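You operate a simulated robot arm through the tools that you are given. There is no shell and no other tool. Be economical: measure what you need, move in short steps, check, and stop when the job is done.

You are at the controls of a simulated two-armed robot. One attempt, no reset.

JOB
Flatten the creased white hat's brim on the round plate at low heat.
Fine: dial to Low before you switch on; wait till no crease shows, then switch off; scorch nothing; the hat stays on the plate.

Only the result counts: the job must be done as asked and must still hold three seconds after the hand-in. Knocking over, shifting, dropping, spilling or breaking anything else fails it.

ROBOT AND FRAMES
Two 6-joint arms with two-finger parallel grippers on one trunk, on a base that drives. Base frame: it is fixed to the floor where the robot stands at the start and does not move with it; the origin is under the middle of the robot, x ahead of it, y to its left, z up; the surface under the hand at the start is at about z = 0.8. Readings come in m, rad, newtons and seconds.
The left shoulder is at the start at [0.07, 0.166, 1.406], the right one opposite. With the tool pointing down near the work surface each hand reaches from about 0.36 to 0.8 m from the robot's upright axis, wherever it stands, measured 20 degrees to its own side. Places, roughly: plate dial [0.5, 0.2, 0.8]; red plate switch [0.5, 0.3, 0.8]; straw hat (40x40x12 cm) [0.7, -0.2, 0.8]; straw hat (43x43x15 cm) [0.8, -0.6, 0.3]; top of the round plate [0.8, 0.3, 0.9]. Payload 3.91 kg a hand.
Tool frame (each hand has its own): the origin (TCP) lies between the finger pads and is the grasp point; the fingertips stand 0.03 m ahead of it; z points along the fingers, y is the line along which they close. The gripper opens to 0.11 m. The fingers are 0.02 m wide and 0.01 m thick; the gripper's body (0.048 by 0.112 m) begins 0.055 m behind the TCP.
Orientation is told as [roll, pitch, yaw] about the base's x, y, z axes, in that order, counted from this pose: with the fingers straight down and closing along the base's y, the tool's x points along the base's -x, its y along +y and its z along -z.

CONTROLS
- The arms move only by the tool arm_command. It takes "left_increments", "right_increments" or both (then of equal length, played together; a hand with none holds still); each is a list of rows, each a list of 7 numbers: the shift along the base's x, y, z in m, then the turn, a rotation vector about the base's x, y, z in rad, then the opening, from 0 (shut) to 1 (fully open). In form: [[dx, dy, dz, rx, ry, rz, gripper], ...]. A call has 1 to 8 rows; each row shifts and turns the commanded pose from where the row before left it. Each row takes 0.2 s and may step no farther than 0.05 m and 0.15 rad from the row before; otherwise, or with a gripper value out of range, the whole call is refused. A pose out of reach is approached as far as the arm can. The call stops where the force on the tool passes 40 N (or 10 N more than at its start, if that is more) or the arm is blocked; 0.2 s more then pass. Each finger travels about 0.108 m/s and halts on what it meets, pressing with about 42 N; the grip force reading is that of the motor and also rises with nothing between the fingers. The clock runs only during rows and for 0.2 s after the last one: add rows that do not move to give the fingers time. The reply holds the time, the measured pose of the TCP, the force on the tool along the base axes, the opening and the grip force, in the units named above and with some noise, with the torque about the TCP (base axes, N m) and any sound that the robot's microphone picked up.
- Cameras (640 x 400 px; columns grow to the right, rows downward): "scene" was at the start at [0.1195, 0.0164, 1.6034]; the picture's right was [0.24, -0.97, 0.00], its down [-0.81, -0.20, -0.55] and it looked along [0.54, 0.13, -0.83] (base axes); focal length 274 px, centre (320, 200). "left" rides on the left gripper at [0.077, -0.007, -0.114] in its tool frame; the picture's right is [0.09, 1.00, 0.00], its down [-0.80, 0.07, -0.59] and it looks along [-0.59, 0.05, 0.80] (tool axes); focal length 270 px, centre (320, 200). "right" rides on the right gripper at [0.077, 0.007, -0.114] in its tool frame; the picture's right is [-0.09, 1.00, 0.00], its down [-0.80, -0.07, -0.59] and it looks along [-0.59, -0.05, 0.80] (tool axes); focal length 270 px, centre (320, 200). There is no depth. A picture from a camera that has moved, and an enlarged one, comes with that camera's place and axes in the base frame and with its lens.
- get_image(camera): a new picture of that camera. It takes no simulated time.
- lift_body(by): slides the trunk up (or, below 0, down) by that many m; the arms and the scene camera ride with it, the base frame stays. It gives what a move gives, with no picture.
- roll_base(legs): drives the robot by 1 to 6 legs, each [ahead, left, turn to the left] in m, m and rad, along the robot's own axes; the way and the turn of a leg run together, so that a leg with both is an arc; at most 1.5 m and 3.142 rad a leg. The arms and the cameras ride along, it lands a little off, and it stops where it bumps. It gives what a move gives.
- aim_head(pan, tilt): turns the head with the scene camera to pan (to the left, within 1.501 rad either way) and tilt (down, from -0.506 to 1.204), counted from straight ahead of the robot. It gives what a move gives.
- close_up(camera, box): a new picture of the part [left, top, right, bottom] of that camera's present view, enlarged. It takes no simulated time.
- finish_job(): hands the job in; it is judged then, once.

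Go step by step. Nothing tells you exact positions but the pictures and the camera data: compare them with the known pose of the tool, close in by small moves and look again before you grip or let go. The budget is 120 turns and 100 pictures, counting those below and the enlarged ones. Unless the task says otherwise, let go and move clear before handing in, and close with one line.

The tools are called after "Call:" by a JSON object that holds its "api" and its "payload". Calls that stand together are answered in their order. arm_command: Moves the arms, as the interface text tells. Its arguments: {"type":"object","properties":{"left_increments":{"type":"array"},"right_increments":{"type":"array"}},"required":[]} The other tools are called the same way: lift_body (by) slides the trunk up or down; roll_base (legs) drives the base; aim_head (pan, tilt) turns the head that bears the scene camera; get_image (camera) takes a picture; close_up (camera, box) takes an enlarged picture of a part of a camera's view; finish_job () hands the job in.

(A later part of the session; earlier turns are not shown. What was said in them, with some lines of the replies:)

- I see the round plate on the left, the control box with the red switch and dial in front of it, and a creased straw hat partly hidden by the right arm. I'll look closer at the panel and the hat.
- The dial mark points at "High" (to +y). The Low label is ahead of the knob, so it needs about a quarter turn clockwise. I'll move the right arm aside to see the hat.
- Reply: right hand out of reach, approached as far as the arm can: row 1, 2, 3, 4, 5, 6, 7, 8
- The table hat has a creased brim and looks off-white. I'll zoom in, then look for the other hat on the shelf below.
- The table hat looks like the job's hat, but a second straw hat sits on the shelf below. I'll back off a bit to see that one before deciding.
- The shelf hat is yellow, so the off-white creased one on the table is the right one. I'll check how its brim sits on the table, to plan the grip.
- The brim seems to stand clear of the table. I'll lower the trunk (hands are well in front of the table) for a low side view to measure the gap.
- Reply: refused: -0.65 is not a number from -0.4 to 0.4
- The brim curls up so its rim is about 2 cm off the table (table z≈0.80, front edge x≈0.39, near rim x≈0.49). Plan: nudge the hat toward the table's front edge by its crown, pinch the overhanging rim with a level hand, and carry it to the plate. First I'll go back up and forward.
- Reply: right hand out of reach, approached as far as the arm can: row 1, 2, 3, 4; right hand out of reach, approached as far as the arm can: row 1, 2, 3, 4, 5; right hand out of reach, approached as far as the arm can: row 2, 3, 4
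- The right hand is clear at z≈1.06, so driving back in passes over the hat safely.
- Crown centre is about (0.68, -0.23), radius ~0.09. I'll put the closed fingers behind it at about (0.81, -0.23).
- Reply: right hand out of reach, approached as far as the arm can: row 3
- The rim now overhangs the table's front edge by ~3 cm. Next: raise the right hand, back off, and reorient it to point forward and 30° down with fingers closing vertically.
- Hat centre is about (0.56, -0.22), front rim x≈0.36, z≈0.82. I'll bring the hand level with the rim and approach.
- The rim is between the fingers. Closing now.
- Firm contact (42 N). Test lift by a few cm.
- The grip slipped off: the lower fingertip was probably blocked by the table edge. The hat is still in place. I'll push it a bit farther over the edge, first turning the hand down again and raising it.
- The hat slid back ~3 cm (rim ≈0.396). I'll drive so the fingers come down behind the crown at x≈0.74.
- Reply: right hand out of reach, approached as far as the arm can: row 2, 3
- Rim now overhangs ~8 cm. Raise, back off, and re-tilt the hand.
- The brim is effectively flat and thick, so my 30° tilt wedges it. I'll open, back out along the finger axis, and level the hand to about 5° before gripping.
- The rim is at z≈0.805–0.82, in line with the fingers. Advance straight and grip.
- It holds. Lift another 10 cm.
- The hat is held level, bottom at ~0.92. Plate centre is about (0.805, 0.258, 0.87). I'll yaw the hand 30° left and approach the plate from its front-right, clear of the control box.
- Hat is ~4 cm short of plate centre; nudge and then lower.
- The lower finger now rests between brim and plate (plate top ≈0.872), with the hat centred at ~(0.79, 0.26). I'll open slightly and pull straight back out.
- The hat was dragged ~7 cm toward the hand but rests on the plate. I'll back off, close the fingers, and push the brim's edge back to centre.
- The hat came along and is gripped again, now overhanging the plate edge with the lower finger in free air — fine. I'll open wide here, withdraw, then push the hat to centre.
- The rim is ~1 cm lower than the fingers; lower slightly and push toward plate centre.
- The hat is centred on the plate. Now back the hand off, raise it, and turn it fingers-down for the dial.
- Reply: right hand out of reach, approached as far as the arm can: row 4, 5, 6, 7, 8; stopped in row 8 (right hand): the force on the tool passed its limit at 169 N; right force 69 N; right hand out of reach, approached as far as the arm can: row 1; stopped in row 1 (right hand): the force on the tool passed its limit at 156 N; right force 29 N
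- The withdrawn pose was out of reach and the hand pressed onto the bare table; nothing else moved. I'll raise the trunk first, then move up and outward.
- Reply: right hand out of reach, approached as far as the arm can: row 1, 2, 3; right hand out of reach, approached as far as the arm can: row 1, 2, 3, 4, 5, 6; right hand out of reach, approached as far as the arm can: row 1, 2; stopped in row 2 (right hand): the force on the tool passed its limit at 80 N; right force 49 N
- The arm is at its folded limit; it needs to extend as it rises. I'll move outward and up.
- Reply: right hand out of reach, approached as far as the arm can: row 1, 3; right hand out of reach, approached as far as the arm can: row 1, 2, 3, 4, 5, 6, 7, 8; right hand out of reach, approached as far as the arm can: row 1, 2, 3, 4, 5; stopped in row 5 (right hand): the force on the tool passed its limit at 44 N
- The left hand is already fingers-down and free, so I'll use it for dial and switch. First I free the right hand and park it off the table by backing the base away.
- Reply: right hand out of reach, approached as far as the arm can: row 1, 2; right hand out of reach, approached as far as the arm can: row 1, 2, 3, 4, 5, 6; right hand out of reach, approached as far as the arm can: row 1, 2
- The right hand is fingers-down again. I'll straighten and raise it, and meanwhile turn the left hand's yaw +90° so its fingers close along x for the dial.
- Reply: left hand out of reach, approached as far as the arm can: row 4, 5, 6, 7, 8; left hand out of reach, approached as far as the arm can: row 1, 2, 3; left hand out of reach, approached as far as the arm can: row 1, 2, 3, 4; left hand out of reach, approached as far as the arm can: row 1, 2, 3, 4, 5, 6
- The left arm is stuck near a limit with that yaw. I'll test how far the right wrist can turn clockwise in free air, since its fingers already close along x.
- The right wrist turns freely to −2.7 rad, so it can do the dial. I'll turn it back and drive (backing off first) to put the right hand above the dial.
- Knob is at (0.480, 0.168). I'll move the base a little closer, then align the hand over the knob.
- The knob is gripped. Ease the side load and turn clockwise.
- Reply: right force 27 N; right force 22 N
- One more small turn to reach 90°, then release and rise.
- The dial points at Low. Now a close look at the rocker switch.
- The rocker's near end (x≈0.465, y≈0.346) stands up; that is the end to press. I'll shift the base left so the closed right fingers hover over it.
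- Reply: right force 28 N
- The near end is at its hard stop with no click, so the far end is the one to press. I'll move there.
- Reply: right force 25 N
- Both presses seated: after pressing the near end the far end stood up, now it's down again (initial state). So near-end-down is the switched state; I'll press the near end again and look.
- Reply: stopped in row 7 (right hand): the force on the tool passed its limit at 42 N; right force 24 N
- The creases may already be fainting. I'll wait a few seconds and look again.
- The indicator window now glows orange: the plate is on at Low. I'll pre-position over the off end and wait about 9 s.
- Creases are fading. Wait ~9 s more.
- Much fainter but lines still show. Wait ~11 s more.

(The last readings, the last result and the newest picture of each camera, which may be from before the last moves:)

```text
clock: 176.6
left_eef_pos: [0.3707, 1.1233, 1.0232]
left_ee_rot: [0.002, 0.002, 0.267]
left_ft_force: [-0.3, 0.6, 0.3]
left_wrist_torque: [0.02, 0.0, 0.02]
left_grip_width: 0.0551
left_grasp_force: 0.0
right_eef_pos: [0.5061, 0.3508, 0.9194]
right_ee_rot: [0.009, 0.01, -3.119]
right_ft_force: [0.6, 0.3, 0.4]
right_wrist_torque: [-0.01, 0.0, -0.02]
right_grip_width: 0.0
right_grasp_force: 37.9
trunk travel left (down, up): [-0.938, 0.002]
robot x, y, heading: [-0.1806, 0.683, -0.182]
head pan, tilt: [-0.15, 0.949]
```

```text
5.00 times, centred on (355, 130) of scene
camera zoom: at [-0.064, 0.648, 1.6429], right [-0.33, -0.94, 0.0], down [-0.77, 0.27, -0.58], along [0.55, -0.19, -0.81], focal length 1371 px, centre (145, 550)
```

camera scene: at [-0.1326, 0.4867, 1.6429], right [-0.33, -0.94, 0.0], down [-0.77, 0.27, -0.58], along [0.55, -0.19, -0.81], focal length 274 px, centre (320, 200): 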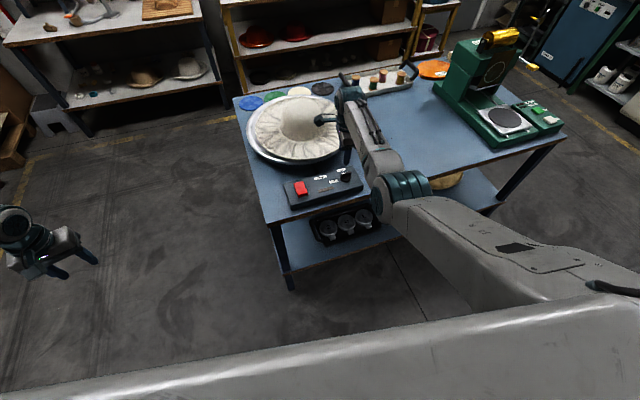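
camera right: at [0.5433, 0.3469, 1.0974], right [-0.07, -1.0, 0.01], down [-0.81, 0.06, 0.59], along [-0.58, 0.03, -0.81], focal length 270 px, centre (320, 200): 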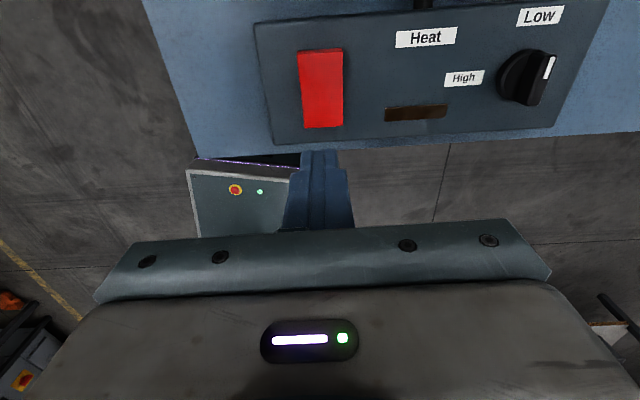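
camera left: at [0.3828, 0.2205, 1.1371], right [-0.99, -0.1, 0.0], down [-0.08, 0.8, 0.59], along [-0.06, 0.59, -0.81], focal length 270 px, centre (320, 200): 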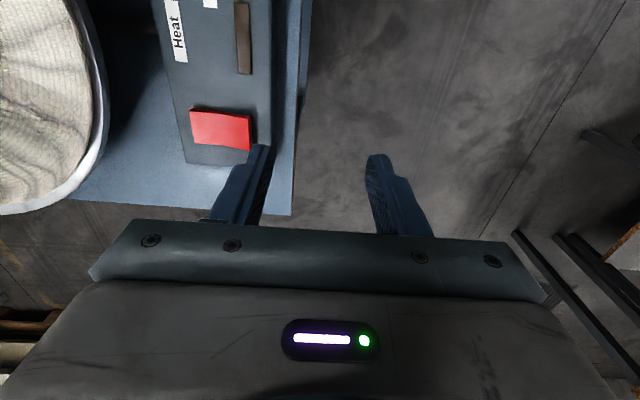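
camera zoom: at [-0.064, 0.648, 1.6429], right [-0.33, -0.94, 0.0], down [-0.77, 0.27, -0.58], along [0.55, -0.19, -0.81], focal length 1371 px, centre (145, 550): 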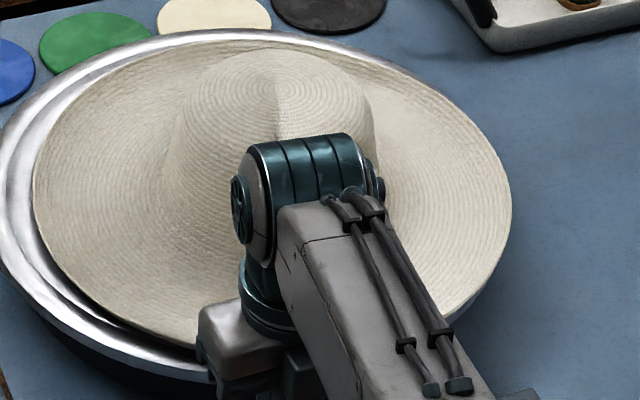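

No crease shows. Switch off now by pressing the far end, then rise.

Call:
{"api": "arm_command", "payload": {"right_increments": [[-0.002, 0, -0.025, 0, 0, 0, 0], [0, 0, -0.012, 0, 0, 0, 0], [0, 0, -0.006, 0, 0, 0, 0], [0, 0, -0.004, 0, 0, 0, 0], [0, 0, -0.002, 0, 0, 0, 0]]}}

Call:
{"api": "arm_command", "payload": {"right_increments": [[0, 0, 0.03, 0, 0, 0, 0], [0, 0, 0.04, 0, 0, 0, 0], [-0.02, 0, 0.03, 0, 0, 0, 0]]}}

Call:
{"api": "roll_base", "payload": {"legs": [[-0.25, 0, 0]]}}

Call:
{"api": "close_up", "payload": {"camera": "scene", "box": [300, 60, 460, 160]}}

```text
clock: 177.8
left_eef_pos: [0.3688, 1.1229, 1.0217]
left_ee_rot: [0.0, 0.002, 0.267]
left_ft_force: [-0.4, -0.2, 0.3]
left_wrist_torque: [-0.02, 0.04, -0.02]
left_grip_width: 0.0551
left_grasp_force: 0.1
right_eef_pos: [0.5024, 0.3497, 0.8756]
right_ee_rot: [0.008, 0.015, -3.119]
right_ft_force: [1.4, 0.2, 14.0]
right_wrist_torque: [0.06, 0.07, 0.07]
right_grip_width: 0.0002
right_grasp_force: 38.0
trunk travel left (down, up): [-0.938, 0.002]
robot x, y, heading: [-0.186, 0.6842, -0.185]
head pan, tilt: [-0.15, 0.949]
```

```text
clock: 178.6
left_eef_pos: [0.3702, 1.1232, 1.0223]
left_ee_rot: [0.002, 0.001, 0.266]
left_ft_force: [0.6, -0.7, 1.2]
left_wrist_torque: [0.01, 0.01, 0.01]
left_grip_width: 0.0549
left_grasp_force: 0.0
right_eef_pos: [0.4814, 0.349, 0.972]
right_ee_rot: [0.006, 0.009, -3.119]
right_ft_force: [-0.2, 0.6, 0.1]
right_wrist_torque: [0.03, -0.01, -0.01]
right_grip_width: 0.0
right_grasp_force: 37.8
trunk travel left (down, up): [-0.938, 0.002]
robot x, y, heading: [-0.1798, 0.6842, -0.187]
head pan, tilt: [-0.15, 0.949]
```

```text
clock: 180.4
left_eef_pos: [0.126, 1.169, 1.0204]
left_ee_rot: [0.004, 0.004, 0.272]
left_ft_force: [-0.5, 0.4, -0.9]
left_wrist_torque: [0.01, 0.01, 0.04]
left_grip_width: 0.0552
left_grasp_force: 0.1
right_eef_pos: [0.2396, 0.3952, 0.9686]
right_ee_rot: [0.007, 0.007, -3.115]
right_ft_force: [0.6, -0.4, -0.8]
right_wrist_torque: [-0.01, 0.02, 0.02]
right_grip_width: 0.0001
right_grasp_force: 37.8
trunk travel left (down, up): [-0.938, 0.002]
robot x, y, heading: [-0.427, 0.7248, -0.18]
head pan, tilt: [-0.15, 0.949]
```

```text
4.00 times, centred on (380, 110) of scene
camera zoom: at [-0.3046, 0.6929, 1.6424], right [-0.32, -0.95, 0.0], down [-0.77, 0.26, -0.58], along [0.55, -0.19, -0.81], focal length 1097 px, centre (80, 560)
```

zoom: 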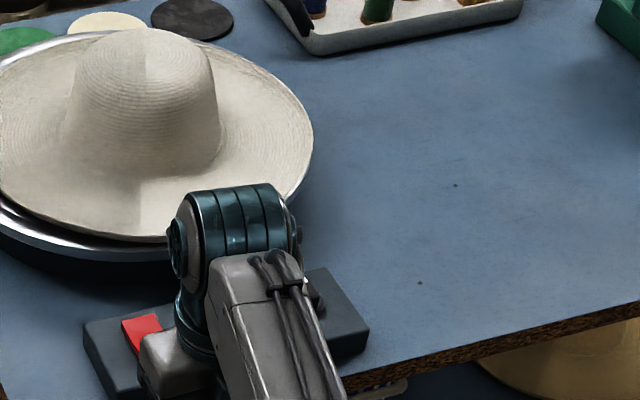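

The brim is smooth and the hat sits on the plate. My arm hides the indicator; I'll turn right to clear the view and use the last picture to confirm it is off.

Call:
{"api": "roll_base", "payload": {"legs": [[-0.05, 0, -0.5]]}}

Call:
{"api": "aim_head", "payload": {"pan": 0.2, "tilt": 0.72}}

Call:
{"api": "close_up", "payload": {"camera": "scene", "box": [210, 100, 450, 260]}}

```text
clock: 182.2
left_eef_pos: [0.2219, 0.8815, 1.0215]
left_ee_rot: [0.0, 0.004, -0.215]
left_ft_force: [0.9, -0.6, 0.0]
left_wrist_torque: [-0.01, -0.02, 0.02]
left_grip_width: 0.0548
left_grasp_force: 0.0
right_eef_pos: [-0.0378, 0.143, 0.9721]
right_ee_rot: [0.007, 0.01, 2.682]
right_ft_force: [0.3, -0.1, -0.1]
right_wrist_torque: [-0.02, 0.02, 0.02]
right_grip_width: 0.0001
right_grasp_force: 38.0
trunk travel left (down, up): [-0.938, 0.002]
robot x, y, heading: [-0.4708, 0.7472, -0.663]
head pan, tilt: [-0.15, 0.949]
```

```text
clock: 183.0
left_eef_pos: [0.2214, 0.8829, 1.0211]
left_ee_rot: [0.001, 0.002, -0.215]
left_ft_force: [0.1, -0.8, -0.4]
left_wrist_torque: [0.0, 0.02, 0.0]
left_grip_width: 0.0552
left_grasp_force: 0.0
right_eef_pos: [-0.0382, 0.1439, 0.971]
right_ee_rot: [0.006, 0.01, 2.682]
right_ft_force: [0.4, -0.9, -0.8]
right_wrist_torque: [0.02, -0.01, 0.0]
right_grip_width: 0.0
right_grasp_force: 38.0
trunk travel left (down, up): [-0.938, 0.002]
robot x, y, heading: [-0.4747, 0.7452, -0.664]
head pan, tilt: [0.201, 0.721]
```

```text
2.50 times, centred on (330, 180) of scene
camera zoom: at [-0.3582, 0.6774, 1.6608], right [-0.45, -0.89, 0.0], down [-0.59, 0.3, -0.75], along [0.67, -0.34, -0.66], focal length 685 px, centre (295, 250)
```

zoom: 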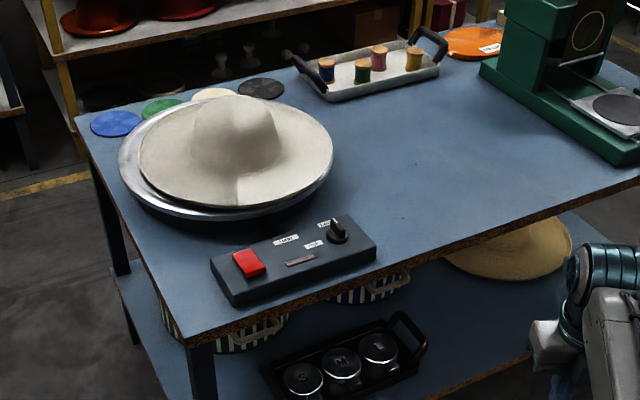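

The indicator is dark, the dial is on Low, the hat lies smooth and unscorched on the plate, and nothing else has moved. I'm handing in.

Call:
{"api": "finish_job", "payload": {}}

```text
The job is handed in.
```

The white hat's brim is flat with no crease or scorch showing: it was heated on the round plate at Low, the switch is off again, and the hat is still on the plate.
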